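You operate a simulated robot arm through the tools that you are given. There is no shell and no other tool.

Carry out the task below with a simulated robot arm. There is one attempt and no reset: what you move stays moved.

## Task
Nest the three trays and lay the sheet in the top one.
Fine: the blue tray in the white one, the third on top; the sheet is in the orange-handled drawer; shut it again.
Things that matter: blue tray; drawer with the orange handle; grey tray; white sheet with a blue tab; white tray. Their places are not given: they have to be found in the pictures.

The check looks at the end state, three seconds after you hand in, the way a careful person would. Anything else that was tipped, shoved, dropped, spilled or broken makes it a failure. Flat cloth is picked up by pressing the open fingertips on it (5 to 10 N) and closing them slowly along it; thin cloth reads only 2 to 8 mm in the jaws.

## Robot
A 7-joint arm with a three-finger gripper, fixed in place. Base frame: the origin is at the foot of the arm, x ahead of it, y to its left, z up. Lengths are in mm, angles in rad, forces in N, time in s.
Its first joint turns from -2.897 to 2.897 rad. Payload 2.69 kg.
Tool frame: the origin (TCP) lies between the finger pads and is the grasp point; the fingertips stand 30 mm ahead of it; z points along the fingers, y is the line along which they close. Largest opening 128 mm; the body of the gripper starts 117 mm behind the TCP.
Orientation is that of the tool frame in the base frame, as [roll, pitch, yaw] about the fixed x, y, z axes, in that order (R = Rz(yaw) Ry(pitch) Rx(roll)). With the fingers straight down and closing along the base's y, the tool's x points along the base's -x, its y along +y and its z along -z.

## Interface
- The arm moves only by the tool send_rows. Its argument "moves" is a list of rows, each a list of 3 entries, a list of its own where there are three numbers: the shift along the tool's x, y, z in units of 250 mm (1.0 is 250 mm), then the turn, a rotation vector about the tool's x, y, z in units of 60 degrees (1.0 is 60 degrees), then the gripper command, from -1 (shut) to 1 (fully open), values between in proportion. In form: [[[x, y, z], [ax, ay, az], fingers], ...]. A call has 1 to 20 rows; each row is the pose to reach, as a shift and turn from the pose commanded when the call began, along the tool's axes at that moment. A call with a number of a shift or a turn outside -1 to 1 is refused whole. A row lasts 0.2 s, in which the tool goes at most 50 mm and 0.15 rad; a call with a longer step from one row to the next is refused whole, and so is a gripper value outside its range. A pose out of reach is approached as far as the arm can. The call stops where the force on the tool passes 90 N (or 10 N more than at its start, if that is more) or the arm is blocked; 0.2 s more then pass. Each finger halts on what it meets, pressing with about 40 N; the grip force reading is that of the motor and also rises with nothing between the fingers. The clock runs only during rows and for 0.2 s after the last one: add rows that repeat a pose to give the fingers time. It gives the time, the measured TCP pose, the force on the tool (base axes), the opening and the grip force at its end, in the units of the frame above (readings bear some noise), with the torque about the TCP (base axes, N m) and any sound that the robot's microphone picked up.
- Cameras (640 x 400 px; columns grow to the right, rows downward): "scene" is fixed at [398.9, 498.7, 1471.5]; the picture's right is [-0.93, -0.37, 0.00], its down [-0.31, 0.77, -0.55] and it looks along [0.21, -0.51, -0.83] (base axes); focal length 214 px, centre (320, 200). "wrist" rides on the gripper at [58, 54, -131] in the tool frame; the picture's right is [-0.68, 0.74, 0.00], its down [-0.62, -0.57, -0.55] and it looks along [-0.40, -0.37, 0.84] (tool axes); focal length 234 px, centre (320, 200).
- get_image(camera): a new picture of that camera. It takes no simulated time.
- slide_trunk(by): slides the trunk up (or, below 0, down) by that many mm; the arm rides with it, the base frame stays. It gives what a move gives, with no picture.
- measure_at(camera, pixels): there is no depth. For up to 12 entries [column, row, z] of the newest picture of that camera ("zoom" is the newest enlarged one), the place [x, y] in the base frame at which the ray of that pixel passes the height z, good to about 3 mm. It takes no simulated time.
- enlarge(camera, box): a new picture of the part [left, top, right, bottom] of that camera's present view, enlarged. It takes no simulated time.
- finish_job(): hands the job in; it is judged then, once.

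Leave the gripper open and the arm clear of the work at the hand-in unless told otherwise.

The tools are called after "Call:" as name(argument=value, ...) on one line, values as JSON. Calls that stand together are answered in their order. send_rows: Moves the arm, as the interface text tells. Its arguments: {"type":"object","properties":{"moves":{"type":"array","items":{"type":"array"}}},"required":["moves"]} The other tools are called the same way: slide_trunk (by) slides the trunk up or down; get_image (camera) takes a picture; measure_at (camera, pixels) gives the place at which the rays of pixels pass given heights; enlarge (camera, box) takes an enlarged picture of a part of a camera's view; finish_job () hands the job in.

At the start:

```text
clock: 0.0
position: [616.3, -149.9, 1153.2]
ee_rot: [3.142, -0.001, -3.142]
force: [-0.4, -0.1, 0.3]
torque: [0.01, -0.05, -0.01]
finger_gap: 127.8
finger_force: 0.0
trunk travel left (down, up): [-150.0, 200.0]
```

scene: 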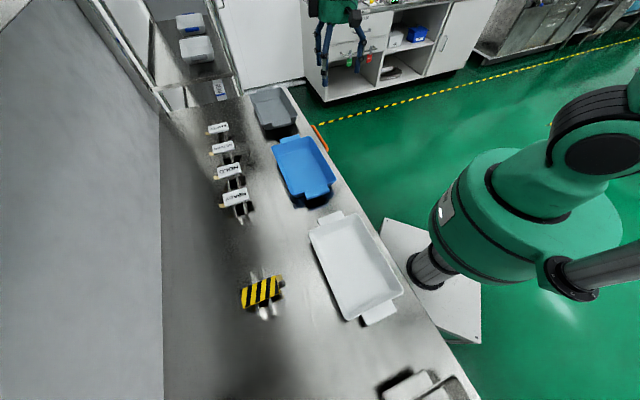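
wrist: 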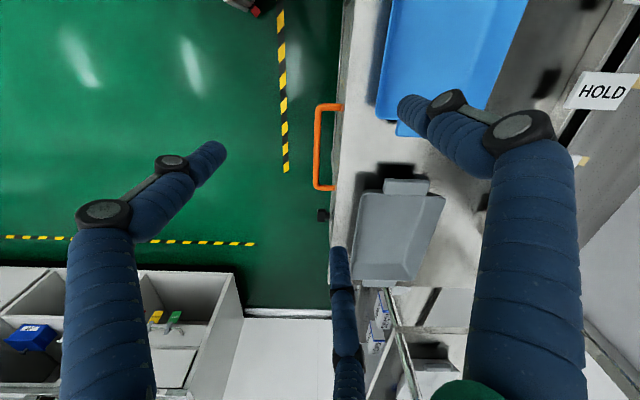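

I see the white tray around (357,265), the blue tray at (303,168), the grey tray at (273,108), and an orange handle near (320,137) in the scene picture. I'll enlarge these areas for detail first.

Call:
enlarge(camera="scene", box=[180, 60, 440, 222])

Call:
enlarge(camera="scene", box=[220, 180, 520, 400])

Call:
enlarge(camera="wrist", box=[240, 0, 640, 300])

```text
2.46 times, centred on (310, 141) of scene
```

zoom: 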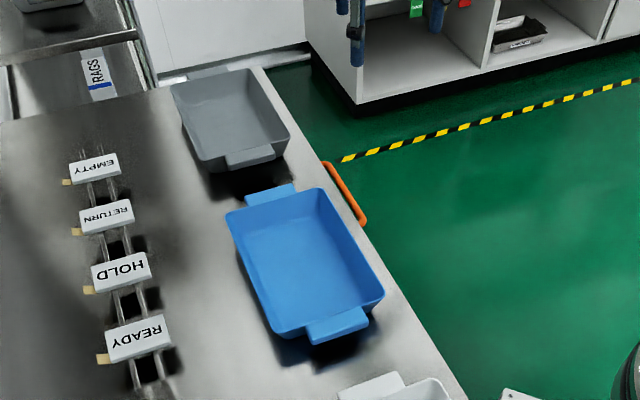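

```text
1.82 times, centred on (370, 290) of scene
```

zoom: 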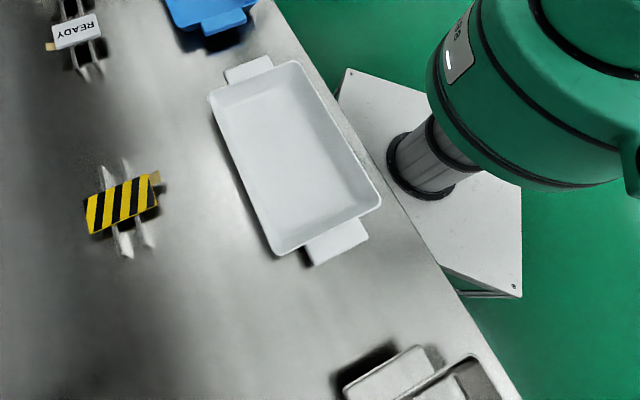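

```text
1.33 times, centred on (440, 150) of wrist
```

zoom: 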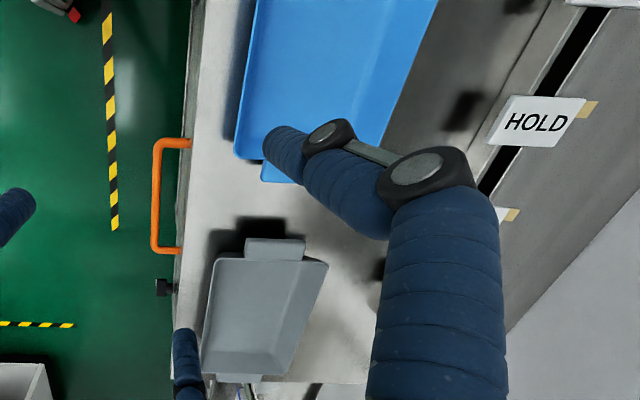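

I need the bench height. I'll triangulate with points seen by both cameras: the orange handle ends, HOLD label centre, and the grey tray lug.

Call:
measure_at(camera="scene", pixels=[[313, 126, 0], [313, 126, 800], [328, 149, 0], [328, 149, 800], [229, 171, 0], [229, 171, 800], [281.5, 123.5, 0], [281.5, 123.5, 800]])

Call:
measure_at(camera="wrist", pixels=[[338, 188, 0], [338, 188, 800], [340, 106, 0], [340, 106, 800], [603, 91, 0], [603, 91, 800], [406, 187, 0], [406, 187, 800]])

```text
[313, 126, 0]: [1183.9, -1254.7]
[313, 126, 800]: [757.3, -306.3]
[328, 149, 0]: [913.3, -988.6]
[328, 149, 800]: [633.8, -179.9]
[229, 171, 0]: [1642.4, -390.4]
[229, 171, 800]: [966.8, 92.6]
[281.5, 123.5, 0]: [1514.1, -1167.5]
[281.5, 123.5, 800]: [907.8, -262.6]
```

```text
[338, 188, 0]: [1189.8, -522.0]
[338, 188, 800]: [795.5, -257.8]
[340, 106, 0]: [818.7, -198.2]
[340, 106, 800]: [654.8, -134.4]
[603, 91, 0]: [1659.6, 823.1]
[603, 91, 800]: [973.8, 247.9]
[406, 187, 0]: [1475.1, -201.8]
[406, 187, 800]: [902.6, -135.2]
```

The HOLD label and grey lug triangulate to about z≈920. I'll measure the tray rims and bench edge at that height.

Call:
measure_at(camera="scene", pixels=[[308.5, 233.4, 920], [357.9, 213.6, 920], [403.5, 291.6, 920], [348, 320.8, 920], [271.4, 146.3, 920], [311.2, 136.1, 920], [336.4, 178.8, 920], [292.1, 197.1, 920], [249.4, 93.8, 920], [284.4, 87.3, 920], [298.2, 113.4, 920], [262.4, 126.4, 920]])

Call:
measure_at(camera="wrist", pixels=[[361, 196, 920], [444, 196, 920], [408, 282, 920], [353, 280, 920], [348, 5, 870], [340, 140, 870], [335, 240, 870], [384, 181, 920], [428, 181, 920], [377, 105, 920]])

```text
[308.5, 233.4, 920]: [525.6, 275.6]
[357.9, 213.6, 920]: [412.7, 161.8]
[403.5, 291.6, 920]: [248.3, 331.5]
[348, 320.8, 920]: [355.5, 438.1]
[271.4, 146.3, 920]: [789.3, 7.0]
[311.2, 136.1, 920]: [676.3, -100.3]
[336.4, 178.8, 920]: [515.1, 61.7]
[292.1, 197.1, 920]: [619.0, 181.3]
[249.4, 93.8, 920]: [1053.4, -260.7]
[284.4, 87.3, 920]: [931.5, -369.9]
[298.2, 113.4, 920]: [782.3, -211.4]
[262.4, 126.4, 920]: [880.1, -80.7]
```

```text
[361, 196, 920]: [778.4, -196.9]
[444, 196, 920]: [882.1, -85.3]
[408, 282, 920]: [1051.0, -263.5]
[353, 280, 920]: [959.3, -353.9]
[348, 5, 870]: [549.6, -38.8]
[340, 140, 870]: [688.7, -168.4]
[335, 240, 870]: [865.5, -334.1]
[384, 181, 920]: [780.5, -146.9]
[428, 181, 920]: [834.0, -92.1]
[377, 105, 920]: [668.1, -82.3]
```

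All three trays are about 160×235 mm, long axis roughly along (0.7,-0.7), with their lugs at the ends. The free arm is at z=1153. I'll move 250 mm along +y and turn 45° to look down at the blue tray with the wrist camera.

Call:
send_rows(moves=[[[0, 0.15, 0], [0, 0, 0.12], 0], [[0, 0.3, 0], [0, 0, 0.25], 0], [[0, 0.45, 0], [0, 0, 0.38], 0], [[0, 0.6, 0], [0, 0, 0.51], 0], [[0, 0.75, 0], [0, 0, 0.63], 0], [[0, 0.9, 0], [0, 0, 0.75], 0], [[0, 1.0, 0], [0, 0, 0.75], 0], [[0, 1.0, 0], [0, 0, 0.75], 0]])

```text
clock: 1.8
position: [615.5, 101.5, 1152.0]
ee_rot: [-3.142, 0.0, 2.357]
force: [0.4, 1.1, 0.3]
torque: [-0.04, 0.03, 0.02]
finger_gap: 63.8
finger_force: 0.1
trunk travel left (down, up): [-150.0, 200.0]
```

The arm arrived cleanly with yaw at 2.357. I'll take both pictures.

Call:
get_image(camera="wrist")

Call:
get_image(camera="scene")

```text
taken
```

wrist: 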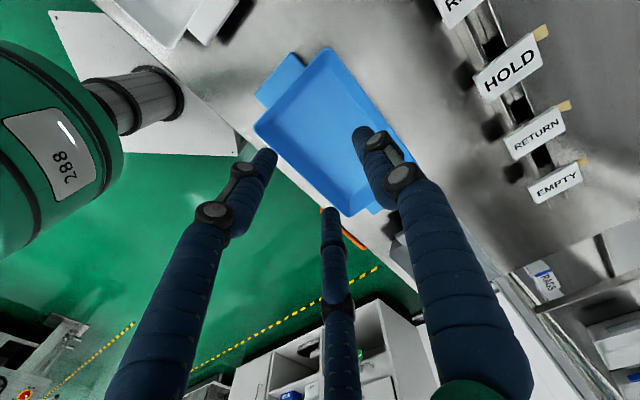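

```text
taken
```

scene: 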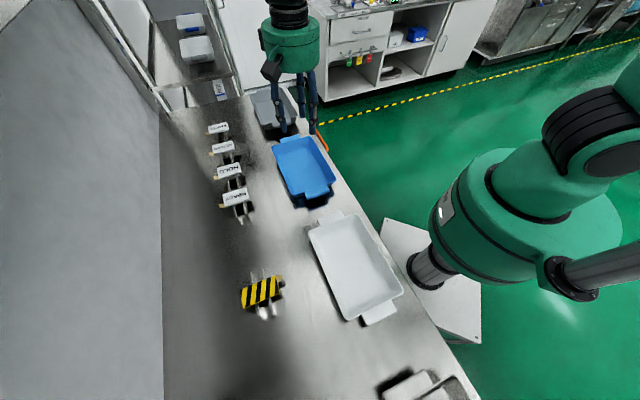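

The blue tray is at (330,130) in the wrist view. I'll enlarge it to see the wall and lug shapes.

Call:
enlarge(camera="wrist", box=[220, 20, 460, 170])

Call:
enlarge(camera="wrist", box=[300, 150, 460, 250])

Call:
enlarge(camera="scene", box=[240, 70, 360, 145])

Call:
enlarge(camera="scene", box=[260, 125, 360, 215])

```text
2.67 times, centred on (340, 95) of wrist
```

zoom: 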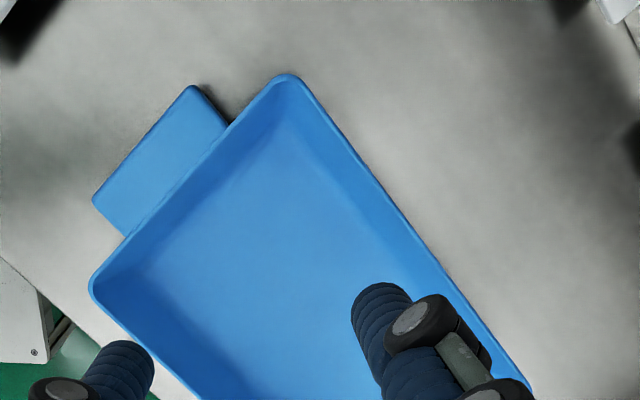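

```text
4.00 times, centred on (380, 200) of wrist
```

zoom: 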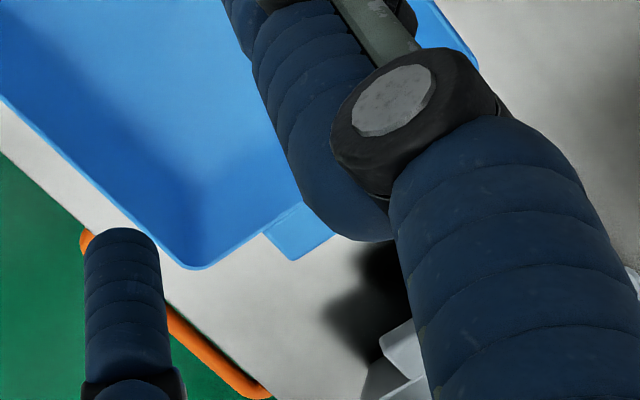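

```text
5.33 times, centred on (300, 108) of scene
```

zoom: 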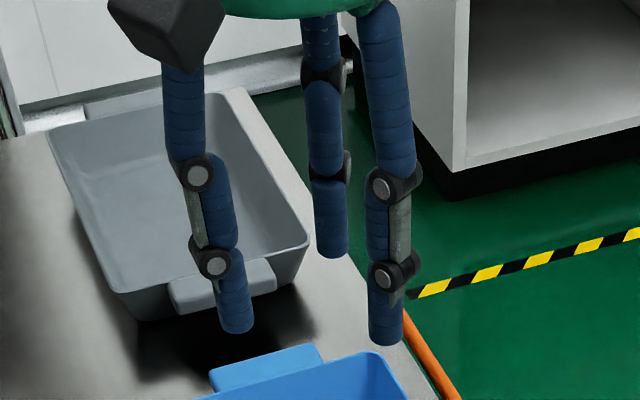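

```text
4.44 times, centred on (310, 170) of scene
```

zoom: 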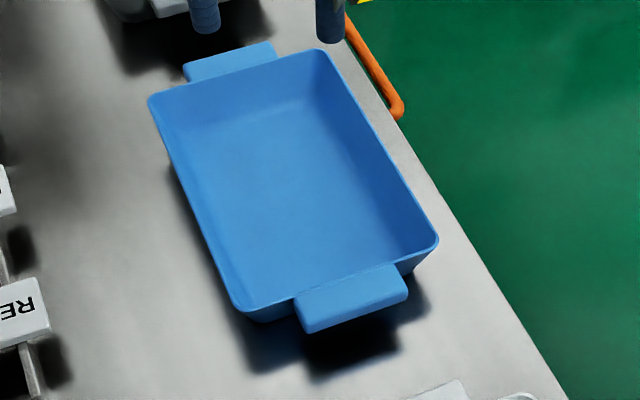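

The trays have thin, tapered walls and flat end lugs. My plan is to grip the blue tray by the middle of its front long wall, near (596,-19). First I'll hover above that spot at z≈1000 (fingertips about 970) and look more closely.

Call:
send_rows(moves=[[[-0.07, -0.1, 0.1], [0, 0, 0], 0], [[-0.14, -0.2, 0.2], [0, 0, 0], 0], [[-0.21, -0.3, 0.32], [0, 0, 0], 0], [[-0.286, -0.399, 0.45], [0, 0, 0], 0], [[-0.286, -0.399, 0.6], [0, 0, 0], 0], [[-0.286, -0.399, 0.6], [0, 0, 0], 0]])

Call:
get_image(camera="wrist")

Call:
get_image(camera="scene")

```text
clock: 3.2
position: [597.7, -20.0, 1001.5]
ee_rot: [3.141, 0.001, 2.358]
force: [-0.1, -0.2, -0.2]
torque: [-0.02, 0.08, -0.01]
finger_gap: 64.1
finger_force: 0.1
trunk travel left (down, up): [-150.0, 200.0]
```

```text
taken
```

wrist: 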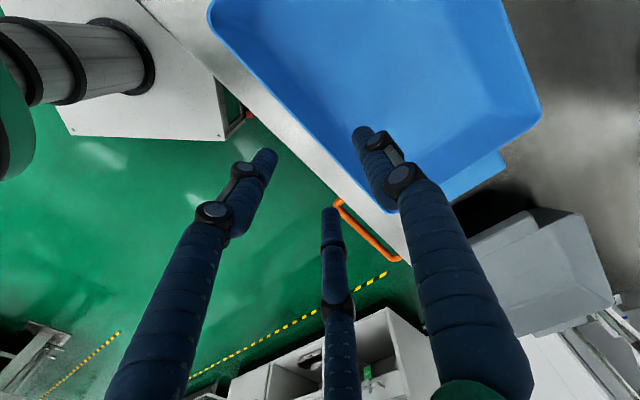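

```text
taken
```

scene: 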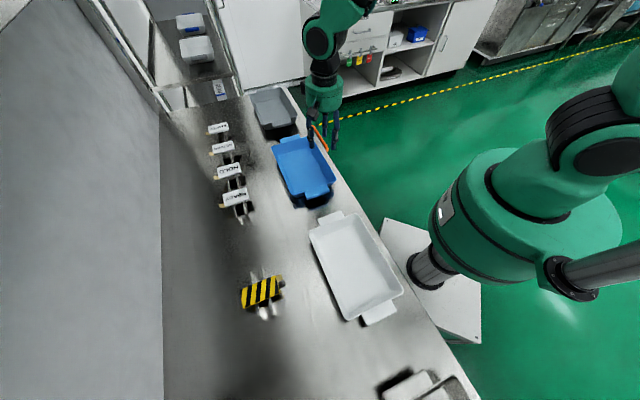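

I'll triangulate the blue rim corners seen in the wrist view at (392,212), (541,114) and (209,16) against the scene corners.

Call:
measure_at(camera="wrist", pixels=[[392, 212, 880], [392, 212, 940], [541, 114, 880], [541, 114, 940], [209, 16, 880], [209, 16, 940]])

Call:
measure_at(camera="scene", pixels=[[311.2, 136.1, 880], [311.2, 136.1, 940], [271.4, 146.3, 880], [271.4, 146.3, 940], [336.4, 178.8, 880], [336.4, 178.8, 940]])

Call:
enlarge(camera="wrist", box=[180, 0, 560, 230])

```text
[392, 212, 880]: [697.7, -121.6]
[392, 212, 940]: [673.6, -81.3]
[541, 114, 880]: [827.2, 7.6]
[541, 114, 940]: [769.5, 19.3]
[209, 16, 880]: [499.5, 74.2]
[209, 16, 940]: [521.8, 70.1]
```

```text
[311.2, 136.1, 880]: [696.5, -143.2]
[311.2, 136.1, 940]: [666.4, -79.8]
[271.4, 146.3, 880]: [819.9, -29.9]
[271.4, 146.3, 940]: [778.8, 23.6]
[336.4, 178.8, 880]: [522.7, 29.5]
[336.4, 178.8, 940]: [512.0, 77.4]
```

```text
1.68 times, centred on (370, 115) of wrist
```

zoom: 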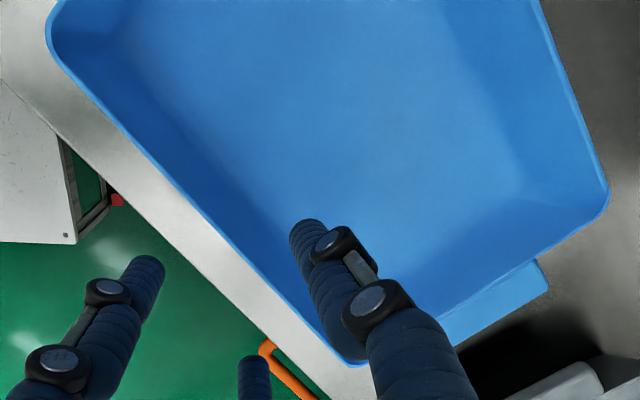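

The rim triangulates to z≈933. I'll measure the front rim line from this enlarged picture at that height.

Call:
measure_at(camera="zoom", pixels=[[50, 55, 933], [110, 118, 933], [180, 188, 933], [230, 243, 933], [290, 310, 933], [345, 362, 933], [608, 185, 933], [545, 30, 933], [575, 95, 933]])

```text
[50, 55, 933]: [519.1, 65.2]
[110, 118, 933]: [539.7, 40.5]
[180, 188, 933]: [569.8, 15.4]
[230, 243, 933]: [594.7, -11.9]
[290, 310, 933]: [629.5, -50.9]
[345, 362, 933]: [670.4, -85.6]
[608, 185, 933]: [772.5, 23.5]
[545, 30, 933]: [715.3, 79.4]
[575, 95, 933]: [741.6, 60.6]
```

The front rim line is at x+y≈583 with its mid-point near (595,-11). To match the wall's taper I'll look at the corners of the blue and white trays, strongly enlarged.

Call:
enlarge(camera="scene", box=[280, 165, 350, 210])

Call:
enlarge(camera="scene", box=[335, 280, 415, 330])

Call:
enlarge(camera="scene", box=[245, 85, 305, 140])

```text
8.89 times, centred on (315, 188) of scene
```

zoom: 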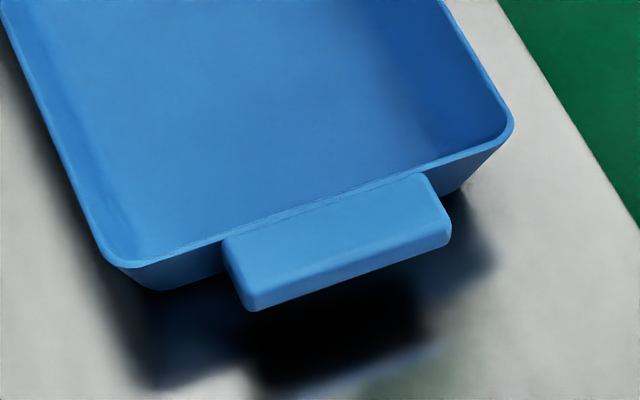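

```text
8.00 times, centred on (375, 305) of scene
```

zoom: 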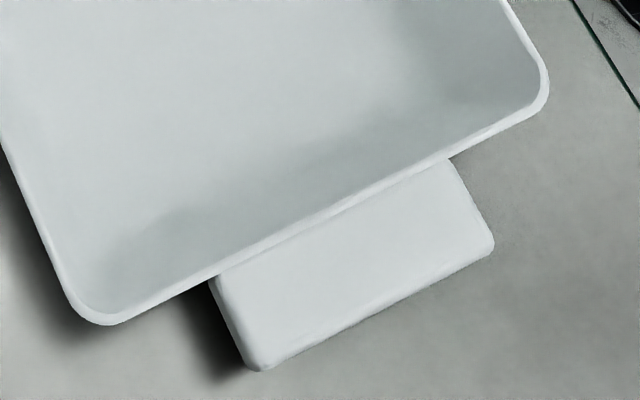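

```text
7.27 times, centred on (275, 112) of scene
```

zoom: 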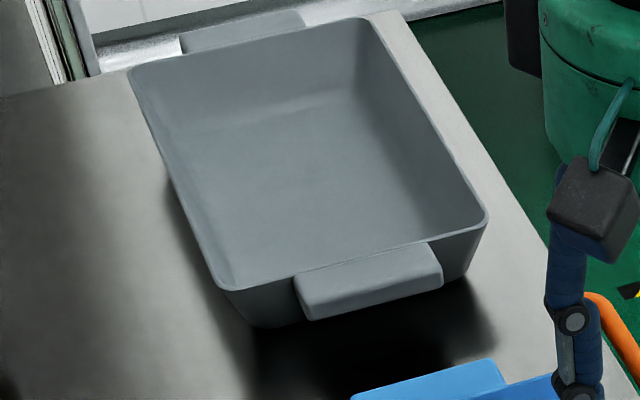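

Now I'll measure the grey tray's rim and bottom corners in this picture to get the taper and bench height.

Call:
measure_at(camera="zoom", pixels=[[487, 215, 933], [228, 290, 933], [468, 275, 870], [468, 275, 890], [257, 326, 870], [257, 326, 890], [128, 70, 933], [375, 17, 933], [443, 250, 925], [297, 282, 925]])

```text
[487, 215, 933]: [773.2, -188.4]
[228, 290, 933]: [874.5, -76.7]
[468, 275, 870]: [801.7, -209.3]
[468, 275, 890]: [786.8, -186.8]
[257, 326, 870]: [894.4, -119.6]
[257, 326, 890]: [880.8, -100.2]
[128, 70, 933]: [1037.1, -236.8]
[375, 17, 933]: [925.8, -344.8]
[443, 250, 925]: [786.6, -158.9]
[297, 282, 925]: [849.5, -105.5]
```

The tray wall tapers about 14° and the rim is about 44 mm above the bench (z≈890). I'll tilt the tool 14° so it lies along the wall, then lower it until the fingertips straddle the top 15 mm of the front wall.

Call:
send_rows(moves=[[[0.016, 0.004, 0.05], [-0.12, 0, 0], 0], [[0.032, 0.008, 0.1], [-0.233, 0, 0], 0], [[0.032, 0.008, 0.15], [-0.233, 0, 0], 0], [[0.032, 0.008, 0.19], [-0.233, 0, 0], 0], [[0.032, 0.008, 0.2156], [-0.233, 0, 0], 0], [[0.032, 0.008, 0.2156], [-0.233, 0, 0], 0]])

Call:
get_image(camera="wrist")

Call:
enlarge(camera="scene", box=[260, 90, 380, 190])

```text
clock: 4.6
position: [591.9, -14.1, 948.4]
ee_rot: [2.897, 0.001, 2.356]
force: [0.0, 0.0, -0.1]
torque: [-0.01, -0.01, 0.04]
finger_gap: 64.0
finger_force: 0.0
trunk travel left (down, up): [-150.0, 200.0]
```

```text
taken
```

wrist: 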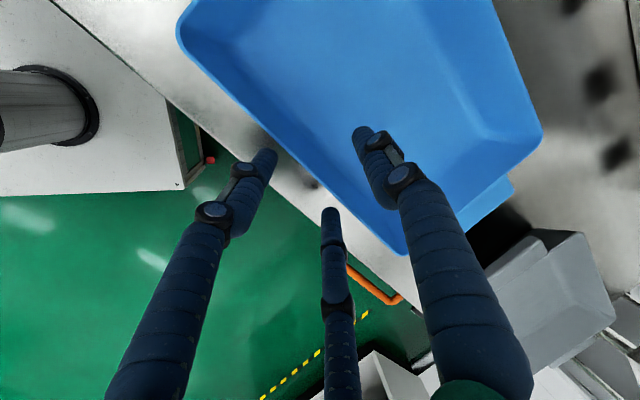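

```text
4.00 times, centred on (320, 140) of scene
```

zoom: 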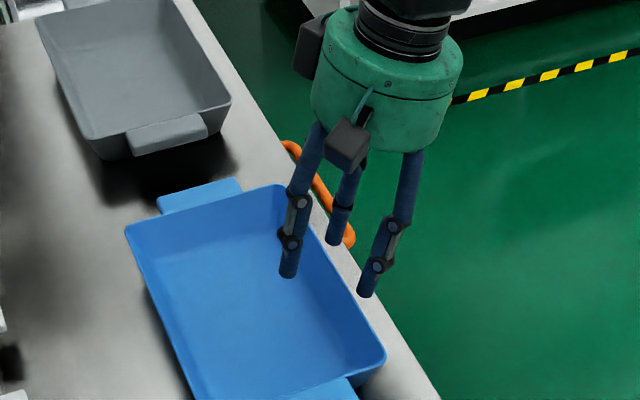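

The fingertips straddle the front wall, the inner one at (360,135) and the outer ones at (268,158) and (332,212). Now I'll close gradually.

Call:
send_rows(moves=[[[0, 0, 0], [0, 0, 0], -0.3], [[0, 0, 0], [0, 0, 0], -0.6], [[0, 0, 0], [0, 0, 0], -0.8], [[0, 0, 0], [0, 0, 0], -1], [[0, 0, 0], [0, 0, 0], -1], [[0, 0, 0], [0, 0, 0], -1]])

Call:
get_image(camera="wrist")

Call:
enlarge(camera="scene", box=[260, 90, 380, 210])

```text
clock: 6.0
position: [593.0, -15.5, 947.8]
ee_rot: [2.898, -0.001, 2.356]
force: [1.2, 0.6, 0.8]
torque: [0.2, 0.11, -0.11]
finger_gap: 8.0
finger_force: 35.9
trunk travel left (down, up): [-150.0, 200.0]
```

```text
taken
```

wrist: 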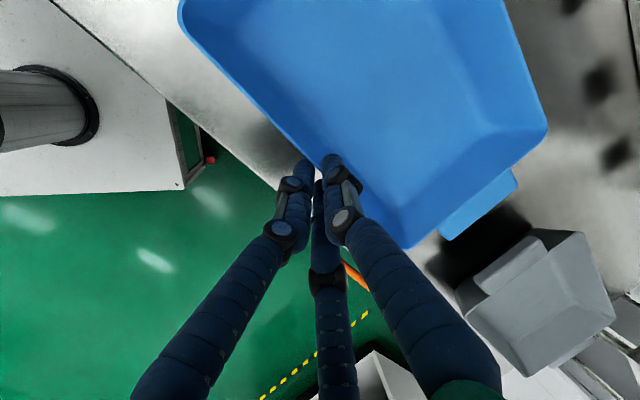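

```text
3.33 times, centred on (320, 150) of scene
```

zoom: 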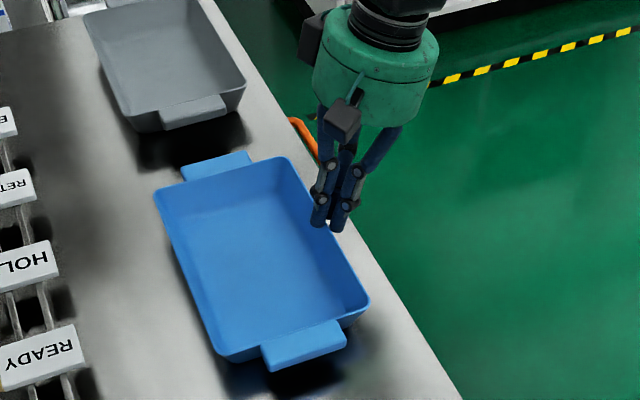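

The grip reads 36 N at 8 mm gap, and the wall is held. I'll lift 30 mm gently and check for droop.

Call:
send_rows(moves=[[[0, 0.005, -0.02], [0, 0, 0], -1], [[0, 0.012, -0.05], [0, 0, 0], -1], [[0, 0.02, -0.08], [0, 0, 0], -1], [[0, 0.029, -0.1164], [0, 0, 0], -1], [[0, 0.029, -0.1164], [0, 0, 0], -1]])

Call:
get_image(camera="wrist")

Call:
enlarge(camera="scene", box=[240, 90, 380, 210])

```text
clock: 7.2
position: [592.9, -13.5, 978.5]
ee_rot: [2.898, 0.001, 2.354]
force: [-0.3, 0.2, -1.7]
torque: [0.0, 0.11, 0.01]
finger_gap: 7.7
finger_force: 35.9
trunk travel left (down, up): [-150.0, 200.0]
```

```text
taken
```

wrist: 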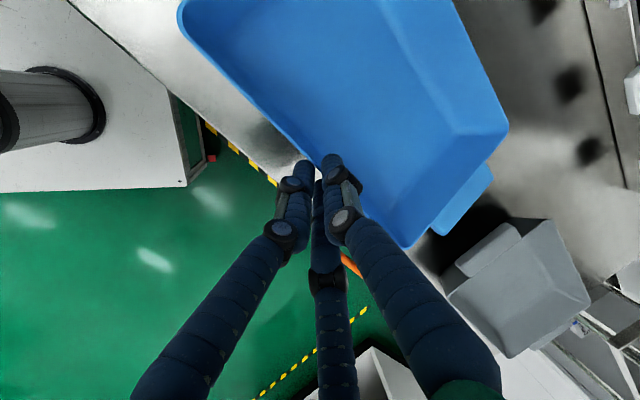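

```text
3.33 times, centred on (310, 150) of scene
```

zoom: 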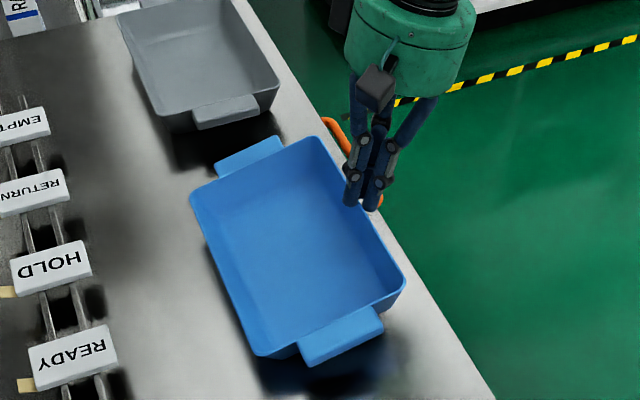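

The tray is light (about 1.7 N) but its far side seems to droop relative to the gripper. I'll triangulate its corners to get the tilt.

Call:
measure_at(camera="zoom", pixels=[[190, 203, 900], [190, 203, 960], [319, 137, 900], [319, 137, 960], [405, 283, 900], [405, 283, 960], [260, 355, 900], [260, 355, 960]])

Call:
measure_at(camera="wrist", pixels=[[508, 128, 900], [508, 128, 960], [409, 246, 900], [409, 246, 960], [180, 8, 900], [180, 8, 960]])

```text
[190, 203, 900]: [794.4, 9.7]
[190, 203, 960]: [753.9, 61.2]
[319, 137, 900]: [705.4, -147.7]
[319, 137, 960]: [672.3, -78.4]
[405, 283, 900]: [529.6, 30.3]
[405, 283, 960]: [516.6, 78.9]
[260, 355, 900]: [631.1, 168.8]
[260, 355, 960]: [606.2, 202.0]
```

```text
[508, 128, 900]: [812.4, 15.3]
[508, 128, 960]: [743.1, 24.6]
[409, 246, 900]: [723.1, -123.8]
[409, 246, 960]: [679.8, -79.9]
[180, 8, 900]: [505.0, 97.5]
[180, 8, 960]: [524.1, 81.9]
```

The far rim is about 47 mm lower than the front rim, which is roughly 17° of droop. I'll lift another 40 mm, hold for a moment to see if it's stable, and look again.

Call:
send_rows(moves=[[[0, 0.013, -0.05], [0, 0, 0], -1], [[0, 0.026, -0.1], [0, 0, 0], -1], [[0, 0.039, -0.155], [0, 0, 0], -1], [[0, 0.039, -0.155], [0, 0, 0], -1], [[0, 0.039, -0.155], [0, 0, 0], -1]])

Call:
get_image(camera="wrist")

Call:
enlarge(camera="scene", box=[290, 90, 380, 160])

Call:
enlarge(camera="wrist", box=[240, 120, 400, 260])

```text
clock: 8.4
position: [594.1, -13.3, 1017.9]
ee_rot: [2.897, -0.001, 2.356]
force: [-0.2, 0.6, 0.8]
torque: [0.01, 0.03, 0.01]
finger_gap: 2.2
finger_force: 31.1
trunk travel left (down, up): [-150.0, 200.0]
```

```text
taken
```

wrist: 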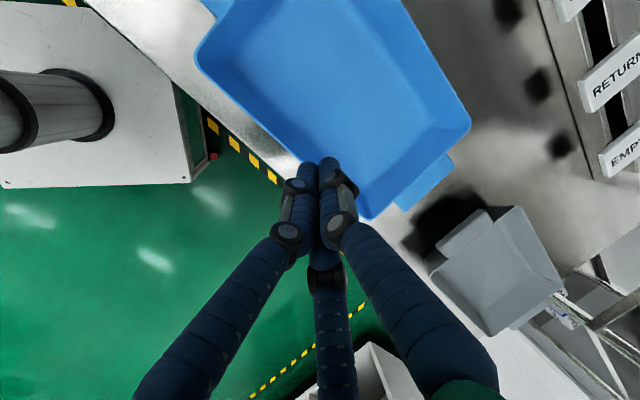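

```text
5.71 times, centred on (335, 125) of scene
```

zoom: 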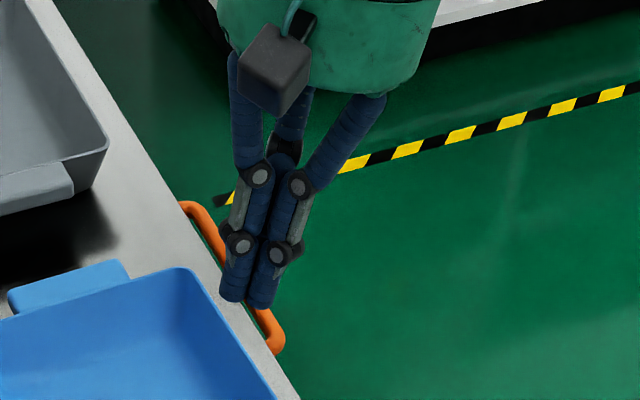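

```text
2.86 times, centred on (320, 190) of wrist
```

zoom: 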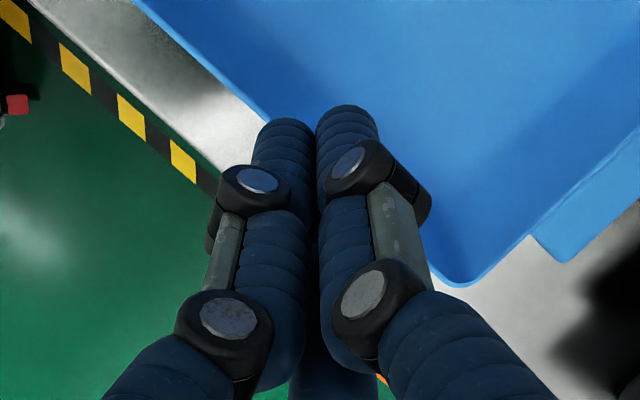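

The tray slipped out (gap now 2.2 mm, no load) and has dropped back to the bench. I'll look at where it lies.

Call:
get_image(camera="scene")

Call:
enlarge(camera="scene", box=[240, 120, 360, 220])

```text
taken
```

scene: 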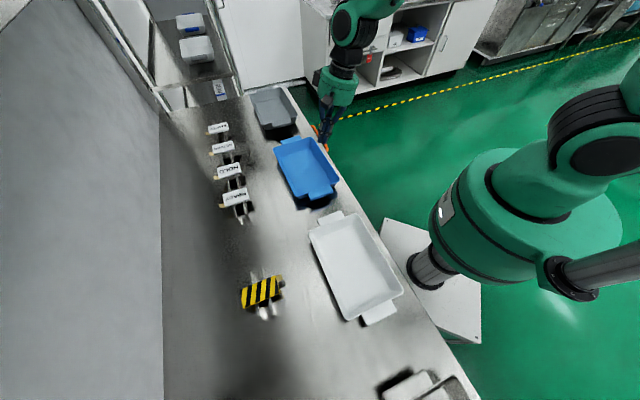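

```text
4.00 times, centred on (300, 170) of scene
```

zoom: 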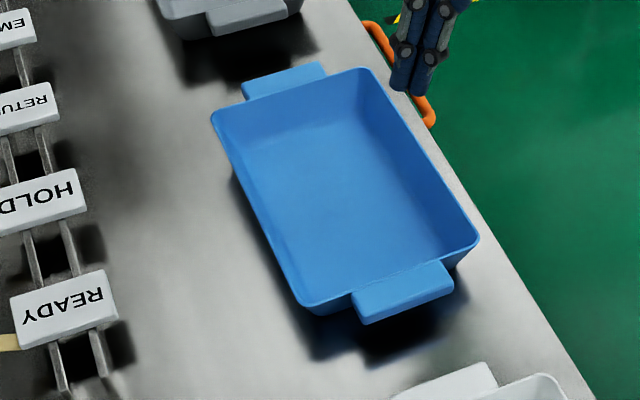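

The blue tray is upright on the bench, shifted slightly. I'll measure its present rim corners and then grip deeper (about 28 mm of wall).

Call:
measure_at(camera="zoom", pixels=[[211, 116, 933], [370, 68, 933], [478, 238, 933], [303, 307, 933], [420, 142, 933], [450, 188, 933], [400, 111, 933], [455, 262, 890], [325, 317, 890]])

Call:
enlarge(camera="wrist", box=[180, 0, 480, 220])

```text
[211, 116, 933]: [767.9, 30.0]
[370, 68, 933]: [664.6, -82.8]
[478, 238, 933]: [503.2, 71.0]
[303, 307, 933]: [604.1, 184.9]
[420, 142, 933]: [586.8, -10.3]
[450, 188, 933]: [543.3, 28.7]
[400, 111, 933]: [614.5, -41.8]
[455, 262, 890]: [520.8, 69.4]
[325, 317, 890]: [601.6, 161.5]
```

```text
1.82 times, centred on (330, 110) of wrist
```

zoom: 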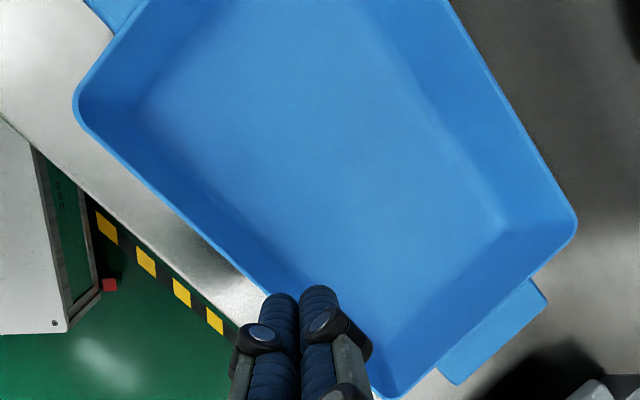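

I'll use this wrist enlargement to measure the rim and floor corners for the taper and the front rim line.

Call:
measure_at(camera="zoom", pixels=[[577, 222, 933], [500, 226, 893], [75, 107, 933], [150, 85, 893], [110, 150, 933], [160, 197, 933], [220, 252, 933], [190, 175, 893], [240, 225, 893], [520, 120, 933], [440, 110, 893], [380, 397, 933]])

```text
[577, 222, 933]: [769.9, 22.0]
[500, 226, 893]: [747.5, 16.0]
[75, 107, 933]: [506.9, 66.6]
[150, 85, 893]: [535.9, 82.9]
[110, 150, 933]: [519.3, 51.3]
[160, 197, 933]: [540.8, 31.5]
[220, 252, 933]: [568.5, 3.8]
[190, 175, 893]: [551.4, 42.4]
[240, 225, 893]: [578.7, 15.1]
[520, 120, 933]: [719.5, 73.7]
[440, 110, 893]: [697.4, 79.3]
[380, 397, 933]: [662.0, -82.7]
```

Taper confirms at about 14°, and the front rim is now at x+y≈572. I'll open, shift to the wall middle, and lower so the fingertips sit about 28 mm below the rim.

Call:
send_rows(moves=[[[0, 0, 0], [0, 0, 0], 0], [[0, 0, 0], [0, 0, 0], 0], [[0.02, -0.02, 0.06], [0, 0, 0], 0], [[0.04, -0.04, 0.12], [0, 0, 0], 0], [[0.05, -0.07, 0.2], [0, 0, 0], 0], [[0.05, -0.0996, 0.28], [0, 0, 0], 0], [[0.05, -0.0996, 0.317], [0, 0, 0], 0], [[0.05, -0.0996, 0.317], [0, 0, 0], 0]])

Call:
get_image(camera="wrist")

Call:
enlarge(camera="scene", box=[290, 110, 370, 170])

```text
clock: 10.2
position: [580.0, -7.9, 935.4]
ee_rot: [2.898, 0.0, 2.354]
force: [0.4, -0.7, 0.1]
torque: [0.02, 0.0, 0.02]
finger_gap: 64.1
finger_force: 0.0
trunk travel left (down, up): [-150.0, 200.0]
```

```text
taken
```

wrist: 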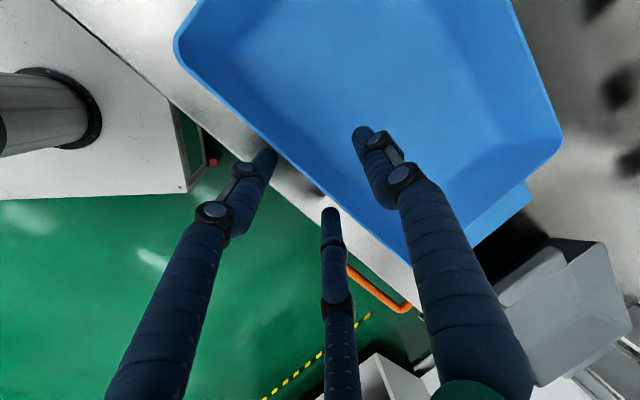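

```text
6.67 times, centred on (330, 140) of scene
```

zoom: 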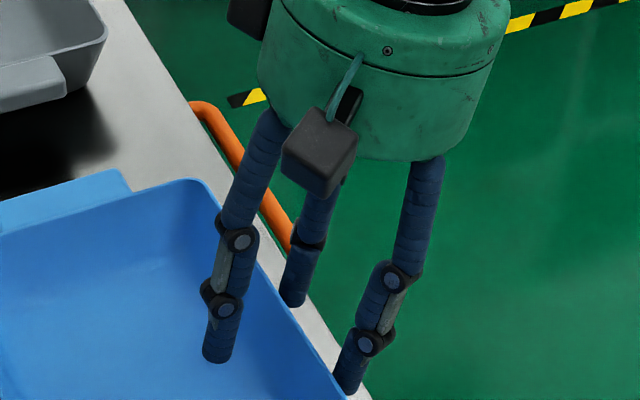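

The fingers straddle the wall deeper now. I'll close gradually and read the gap.

Call:
send_rows(moves=[[[0, 0, 0], [0, 0, 0], -0.3], [[0, 0, 0], [0, 0, 0], -0.6], [[0, 0, 0], [0, 0, 0], -0.8], [[0, 0, 0], [0, 0, 0], -1], [[0, 0, 0], [0, 0, 0], -1], [[0, 0, 0], [0, 0, 0], -1], [[0, 0, 0], [0, 0, 0], -1]])

Call:
get_image(camera="wrist")

Call:
enlarge(camera="scene", box=[290, 110, 370, 170])

```text
clock: 11.8
position: [580.2, -7.5, 936.9]
ee_rot: [2.899, 0.0, 2.357]
force: [0.6, 2.0, 4.2]
torque: [0.2, -1.07, 0.36]
finger_gap: 9.6
finger_force: 36.7
trunk travel left (down, up): [-150.0, 200.0]
```

```text
taken
```

wrist: 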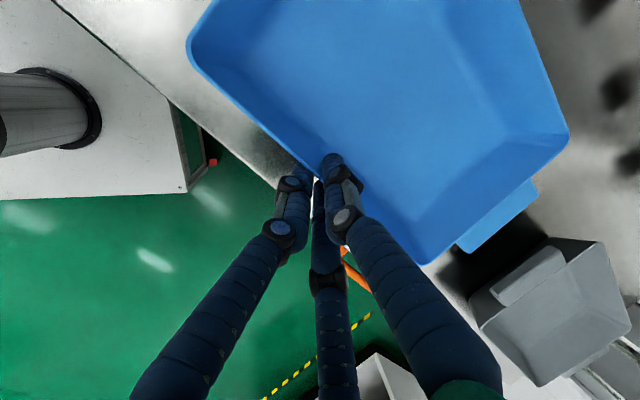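

```text
6.67 times, centred on (330, 140) of scene
```

zoom: 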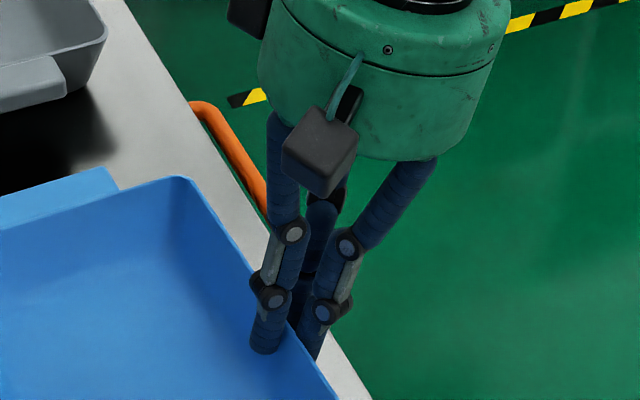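

The gap reads 9.6 mm with a torque of about 0.9 N·m, which means the pads are less tilted than the wall. I'll open slightly, tilt another 8°, and regrip.

Call:
send_rows(moves=[[[0, 0, 0], [0, 0, 0], -0.53], [[0, 0, 0], [0, 0, 0], -0.53], [[0, -0.007, -0.008], [-0.06, 0, 0], -0.53], [[0, -0.0136, -0.0166], [-0.133, 0, 0], -0.53], [[0, -0.0136, -0.0166], [-0.133, 0, 0], -0.53]])

Call:
get_image(camera="wrist")

Call:
enlarge(camera="wrist", box=[240, 100, 400, 220])

```text
clock: 13.0
position: [577.1, -11.3, 939.6]
ee_rot: [2.758, -0.001, 2.355]
force: [-0.5, 0.2, 0.6]
torque: [-0.02, -0.06, -0.02]
finger_gap: 30.3
finger_force: 0.1
trunk travel left (down, up): [-150.0, 200.0]
```

```text
taken
```

wrist: 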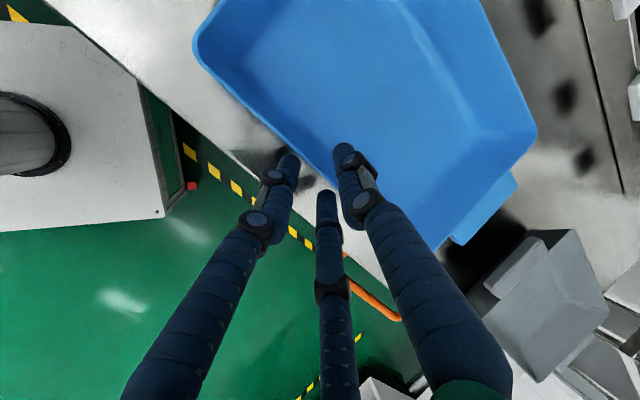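

```text
3.33 times, centred on (320, 160) of wrist
```

zoom: 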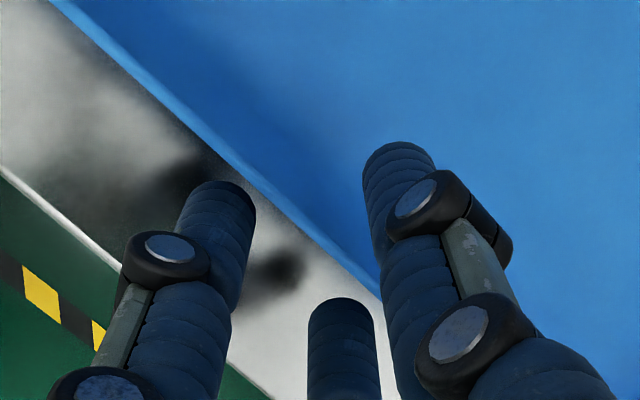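

The fingers still straddle the rim band. I'll close gradually and read the gap.

Call:
send_rows(moves=[[[0, 0, 0], [0, 0, 0], -0.65], [[0, 0, 0], [0, 0, 0], -0.78], [[0, 0, 0], [0, 0, 0], -0.9], [[0, 0, 0], [0, 0, 0], -1], [[0, 0, 0], [0, 0, 0], -1], [[0, 0, 0], [0, 0, 0], -1], [[0, 0, 0], [0, 0, 0], -1]])

Call:
get_image(camera="wrist")

Call:
enlarge(camera="wrist", box=[240, 100, 400, 220])

```text
clock: 14.6
position: [576.8, -11.4, 937.7]
ee_rot: [2.758, 0.0, 2.356]
force: [0.6, 0.4, -0.9]
torque: [-0.19, 0.02, 0.05]
finger_gap: 7.9
finger_force: 35.9
trunk travel left (down, up): [-150.0, 200.0]
```

```text
taken
```

wrist: 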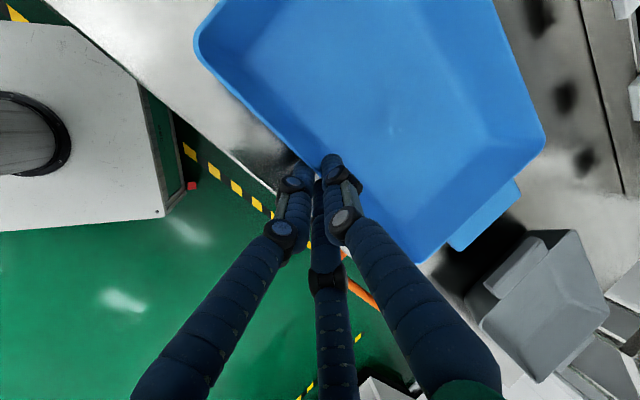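

```text
3.33 times, centred on (320, 160) of wrist
```

zoom: 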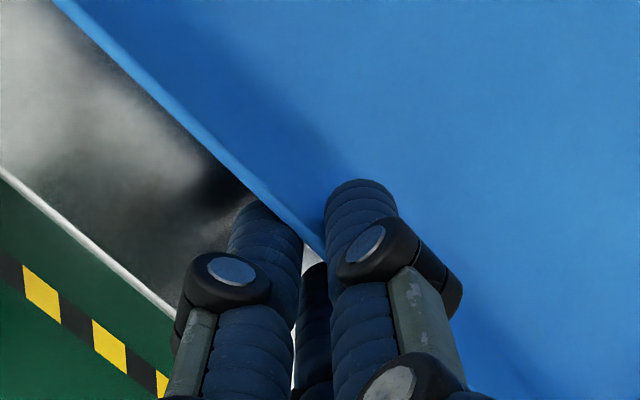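

The torque is now near zero and the gap is 7.9 mm, so the pads lie along the wall. I'll lift slowly by 25 mm and check.

Call:
send_rows(moves=[[[0, 0.005, -0.012], [0, 0, 0], -1], [[0, 0.01, -0.025], [0, 0, 0], -1], [[0, 0.018, -0.045], [0, 0, 0], -1], [[0, 0.028, -0.07], [0, 0, 0], -1], [[0, 0.0375, -0.0927], [0, 0, 0], -1], [[0, 0.0375, -0.0927], [0, 0, 0], -1]])

Call:
get_image(camera="wrist")

Call:
enlarge(camera="scene", box=[240, 100, 380, 210])

```text
clock: 16.0
position: [576.6, -11.3, 962.7]
ee_rot: [2.757, 0.0, 2.357]
force: [0.3, -0.1, -2.2]
torque: [-0.13, 0.16, 0.0]
finger_gap: 8.0
finger_force: 36.0
trunk travel left (down, up): [-150.0, 200.0]
```

```text
taken
```

wrist: 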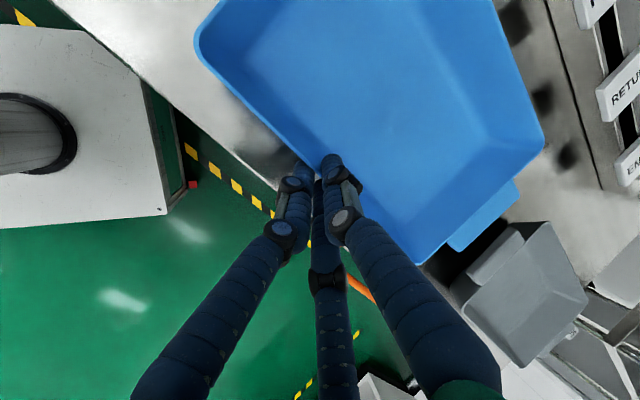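

```text
3.64 times, centred on (310, 155) of scene
```

zoom: 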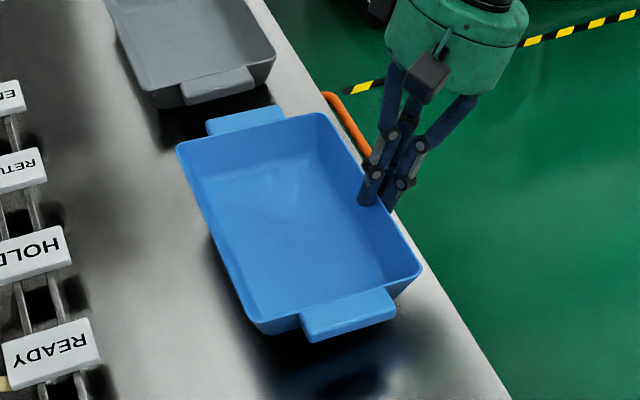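

The tray now hangs level and steady (2.2 N). Before carrying it, I'll measure the white tray's rim precisely.

Call:
enlarge(camera="scene", box=[290, 200, 420, 335])

```text
2.96 times, centred on (355, 268) of scene
```

zoom: 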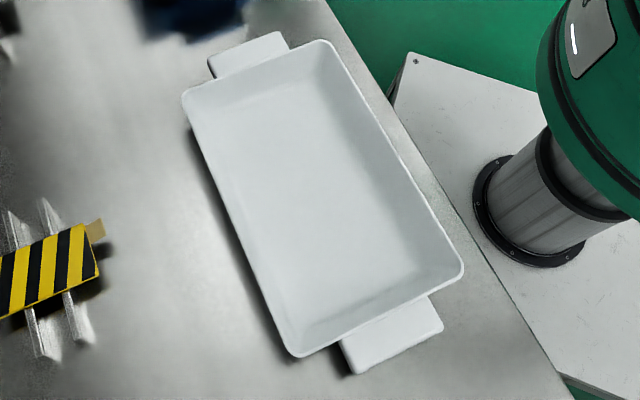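

Call:
measure_at(camera="zoom", pixels=[[199, 140, 933], [238, 238, 933], [268, 312, 933], [355, 78, 933], [392, 140, 933], [438, 216, 933], [220, 74, 933], [270, 56, 933], [315, 41, 933], [320, 350, 933], [380, 321, 933], [435, 292, 933]])

Call:
measure_at(camera="zoom", pixels=[[90, 245, 930], [345, 370, 915], [440, 325, 915], [208, 70, 920], [285, 33, 920], [183, 95, 933], [338, 42, 933], [463, 270, 933], [290, 353, 933]])

```text
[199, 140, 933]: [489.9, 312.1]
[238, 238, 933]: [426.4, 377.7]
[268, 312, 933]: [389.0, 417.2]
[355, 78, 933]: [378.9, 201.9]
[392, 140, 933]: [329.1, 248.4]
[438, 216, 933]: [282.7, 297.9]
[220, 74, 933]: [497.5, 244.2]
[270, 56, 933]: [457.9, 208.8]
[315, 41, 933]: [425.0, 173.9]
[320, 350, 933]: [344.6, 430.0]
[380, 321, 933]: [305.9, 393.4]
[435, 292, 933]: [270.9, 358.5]
```

```text
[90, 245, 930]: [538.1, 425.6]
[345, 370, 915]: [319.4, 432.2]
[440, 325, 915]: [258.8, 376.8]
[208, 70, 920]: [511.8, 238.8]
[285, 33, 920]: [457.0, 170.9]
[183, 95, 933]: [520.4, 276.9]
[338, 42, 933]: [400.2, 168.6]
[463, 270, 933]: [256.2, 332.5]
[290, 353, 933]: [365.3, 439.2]
```

White tray centre is about n=489, m=-58 in bench axes (n=(0.707,0.707), m=(-0.707,0.707)). Next I'll lift another 50 mm and measure the blue tray as it hangs.

Call:
send_rows(moves=[[[0, 0.015, -0.037], [0, 0, 0], -1], [[0, 0.03, -0.074], [0, 0, 0], -1], [[0, 0.045, -0.111], [0, 0, 0], -1], [[0, 0.06, -0.148], [0, 0, 0], -1], [[0, 0.075, -0.185], [0, 0, 0], -1], [[0, 0.075, -0.185], [0, 0, 0], -1]])

Call:
get_image(camera="wrist")

Call:
enlarge(camera="scene", box=[250, 100, 380, 220])

```text
clock: 17.4
position: [577.4, -12.1, 1014.3]
ee_rot: [2.759, 0.0, 2.355]
force: [0.3, 0.4, -1.5]
torque: [-0.1, 0.17, -0.02]
finger_gap: 7.4
finger_force: 35.5
trunk travel left (down, up): [-150.0, 200.0]
```

```text
taken
```

wrist: 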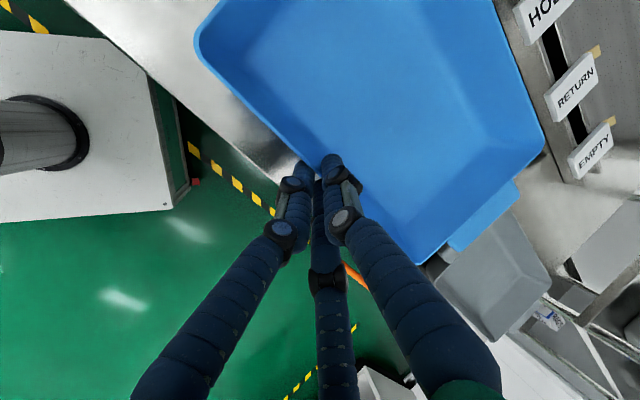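

```text
3.33 times, centred on (315, 160) of scene
```

zoom: 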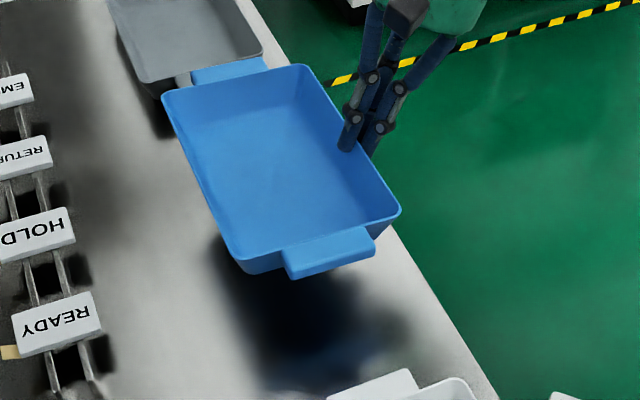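

The tray image hasn't moved relative to the gripper, so the grip is stable. I'll measure its rim at z≈1009.

Call:
measure_at(camera="zoom", pixels=[[172, 115, 1009], [200, 178, 1009], [227, 237, 1009], [322, 90, 1009], [345, 126, 1009], [388, 188, 1009], [190, 88, 1009], [235, 78, 1009], [285, 66, 1009], [270, 254, 1009], [325, 238, 1009], [380, 221, 1009]])

Call:
measure_at(camera="wrist", pixels=[[194, 38, 1009], [250, 111, 1009], [280, 144, 1009], [410, 262, 1009], [544, 133, 1009], [520, 70, 1009], [500, 20, 1009]])

```text
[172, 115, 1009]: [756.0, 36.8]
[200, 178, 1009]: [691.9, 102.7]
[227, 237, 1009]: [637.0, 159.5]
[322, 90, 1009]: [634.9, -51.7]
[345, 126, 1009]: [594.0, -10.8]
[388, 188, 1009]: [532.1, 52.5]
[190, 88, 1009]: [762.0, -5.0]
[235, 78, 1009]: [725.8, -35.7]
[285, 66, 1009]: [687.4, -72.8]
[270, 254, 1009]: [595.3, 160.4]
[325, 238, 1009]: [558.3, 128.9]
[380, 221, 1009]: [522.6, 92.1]
```

```text
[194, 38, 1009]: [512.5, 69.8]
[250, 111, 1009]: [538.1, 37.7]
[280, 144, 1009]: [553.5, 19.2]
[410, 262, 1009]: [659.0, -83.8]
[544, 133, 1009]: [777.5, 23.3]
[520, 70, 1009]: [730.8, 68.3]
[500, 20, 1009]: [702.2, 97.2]
```

I'll triangulate the hanging tray's corners from both cameras to settle its real height and tilt.

Call:
measure_at(camera="zoom", pixels=[[400, 210, 980], [400, 210, 1030], [303, 65, 980], [303, 65, 1030], [162, 96, 980], [162, 96, 1030], [241, 258, 980], [241, 258, 1030]])

Call:
measure_at(camera="wrist", pixels=[[194, 38, 980], [194, 38, 1030], [413, 264, 980], [413, 264, 1030], [545, 135, 980], [545, 135, 1030]])

```text
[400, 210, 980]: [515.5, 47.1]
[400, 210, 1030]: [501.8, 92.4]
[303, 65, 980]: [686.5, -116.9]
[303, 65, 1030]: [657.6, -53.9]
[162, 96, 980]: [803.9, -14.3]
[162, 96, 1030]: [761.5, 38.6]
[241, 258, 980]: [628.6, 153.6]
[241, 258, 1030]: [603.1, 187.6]
```

```text
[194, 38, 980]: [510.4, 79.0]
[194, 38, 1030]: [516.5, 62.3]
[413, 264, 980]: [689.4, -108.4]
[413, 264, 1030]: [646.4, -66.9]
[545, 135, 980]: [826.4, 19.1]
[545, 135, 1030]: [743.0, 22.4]
```

The blue tray hangs near level with its centre about 87 mm in n and -11 mm in m from the TCP. I'll carry it along the bench toward the white tray (Δm≈+368 mm) in two calls, starting with half.

Call:
send_rows(moves=[[[0.03, 0, 0], [0, 0, 0], -1], [[0.09, 0, 0], [0, 0, 0], -1], [[0.18, 0, 0], [0, 0, 0], -1], [[0.28, 0, 0], [0, 0, 0], -1], [[0.38, 0, 0], [0, 0, 0], -1], [[0.48, 0, 0], [0, 0, 0], -1], [[0.58, 0, 0], [0, 0, 0], -1], [[0.66, 0, 0], [0, 0, 0], -1], [[0.71, 0, 0], [0, 0, 0], -1], [[0.736, 0, 0], [0, 0, 0], -1], [[0.736, 0, 0], [0, 0, 0], -1]])

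Call:
get_image(camera="wrist")

Call:
get_image(camera="scene")

```text
clock: 19.8
position: [447.5, 120.4, 1013.4]
ee_rot: [2.758, 0.0, 2.356]
force: [0.0, -0.5, -1.9]
torque: [-0.08, 0.16, -0.02]
finger_gap: 8.1
finger_force: 35.6
trunk travel left (down, up): [-150.0, 200.0]
```

```text
taken
```

wrist: 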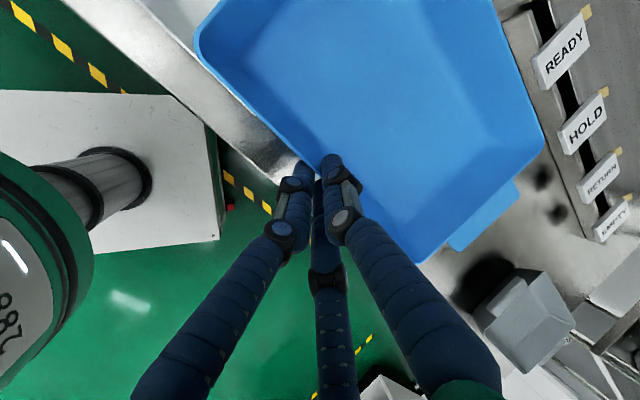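

```text
taken
```

scene: 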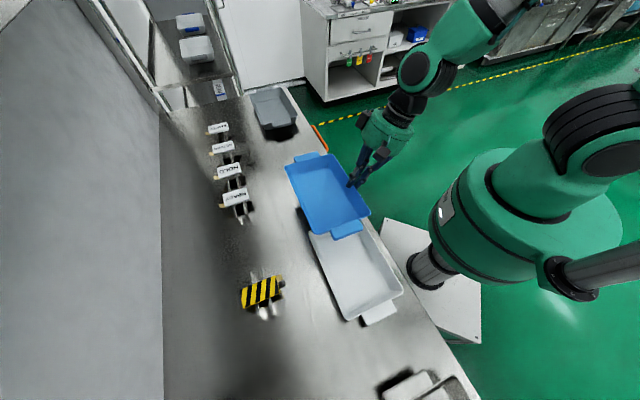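

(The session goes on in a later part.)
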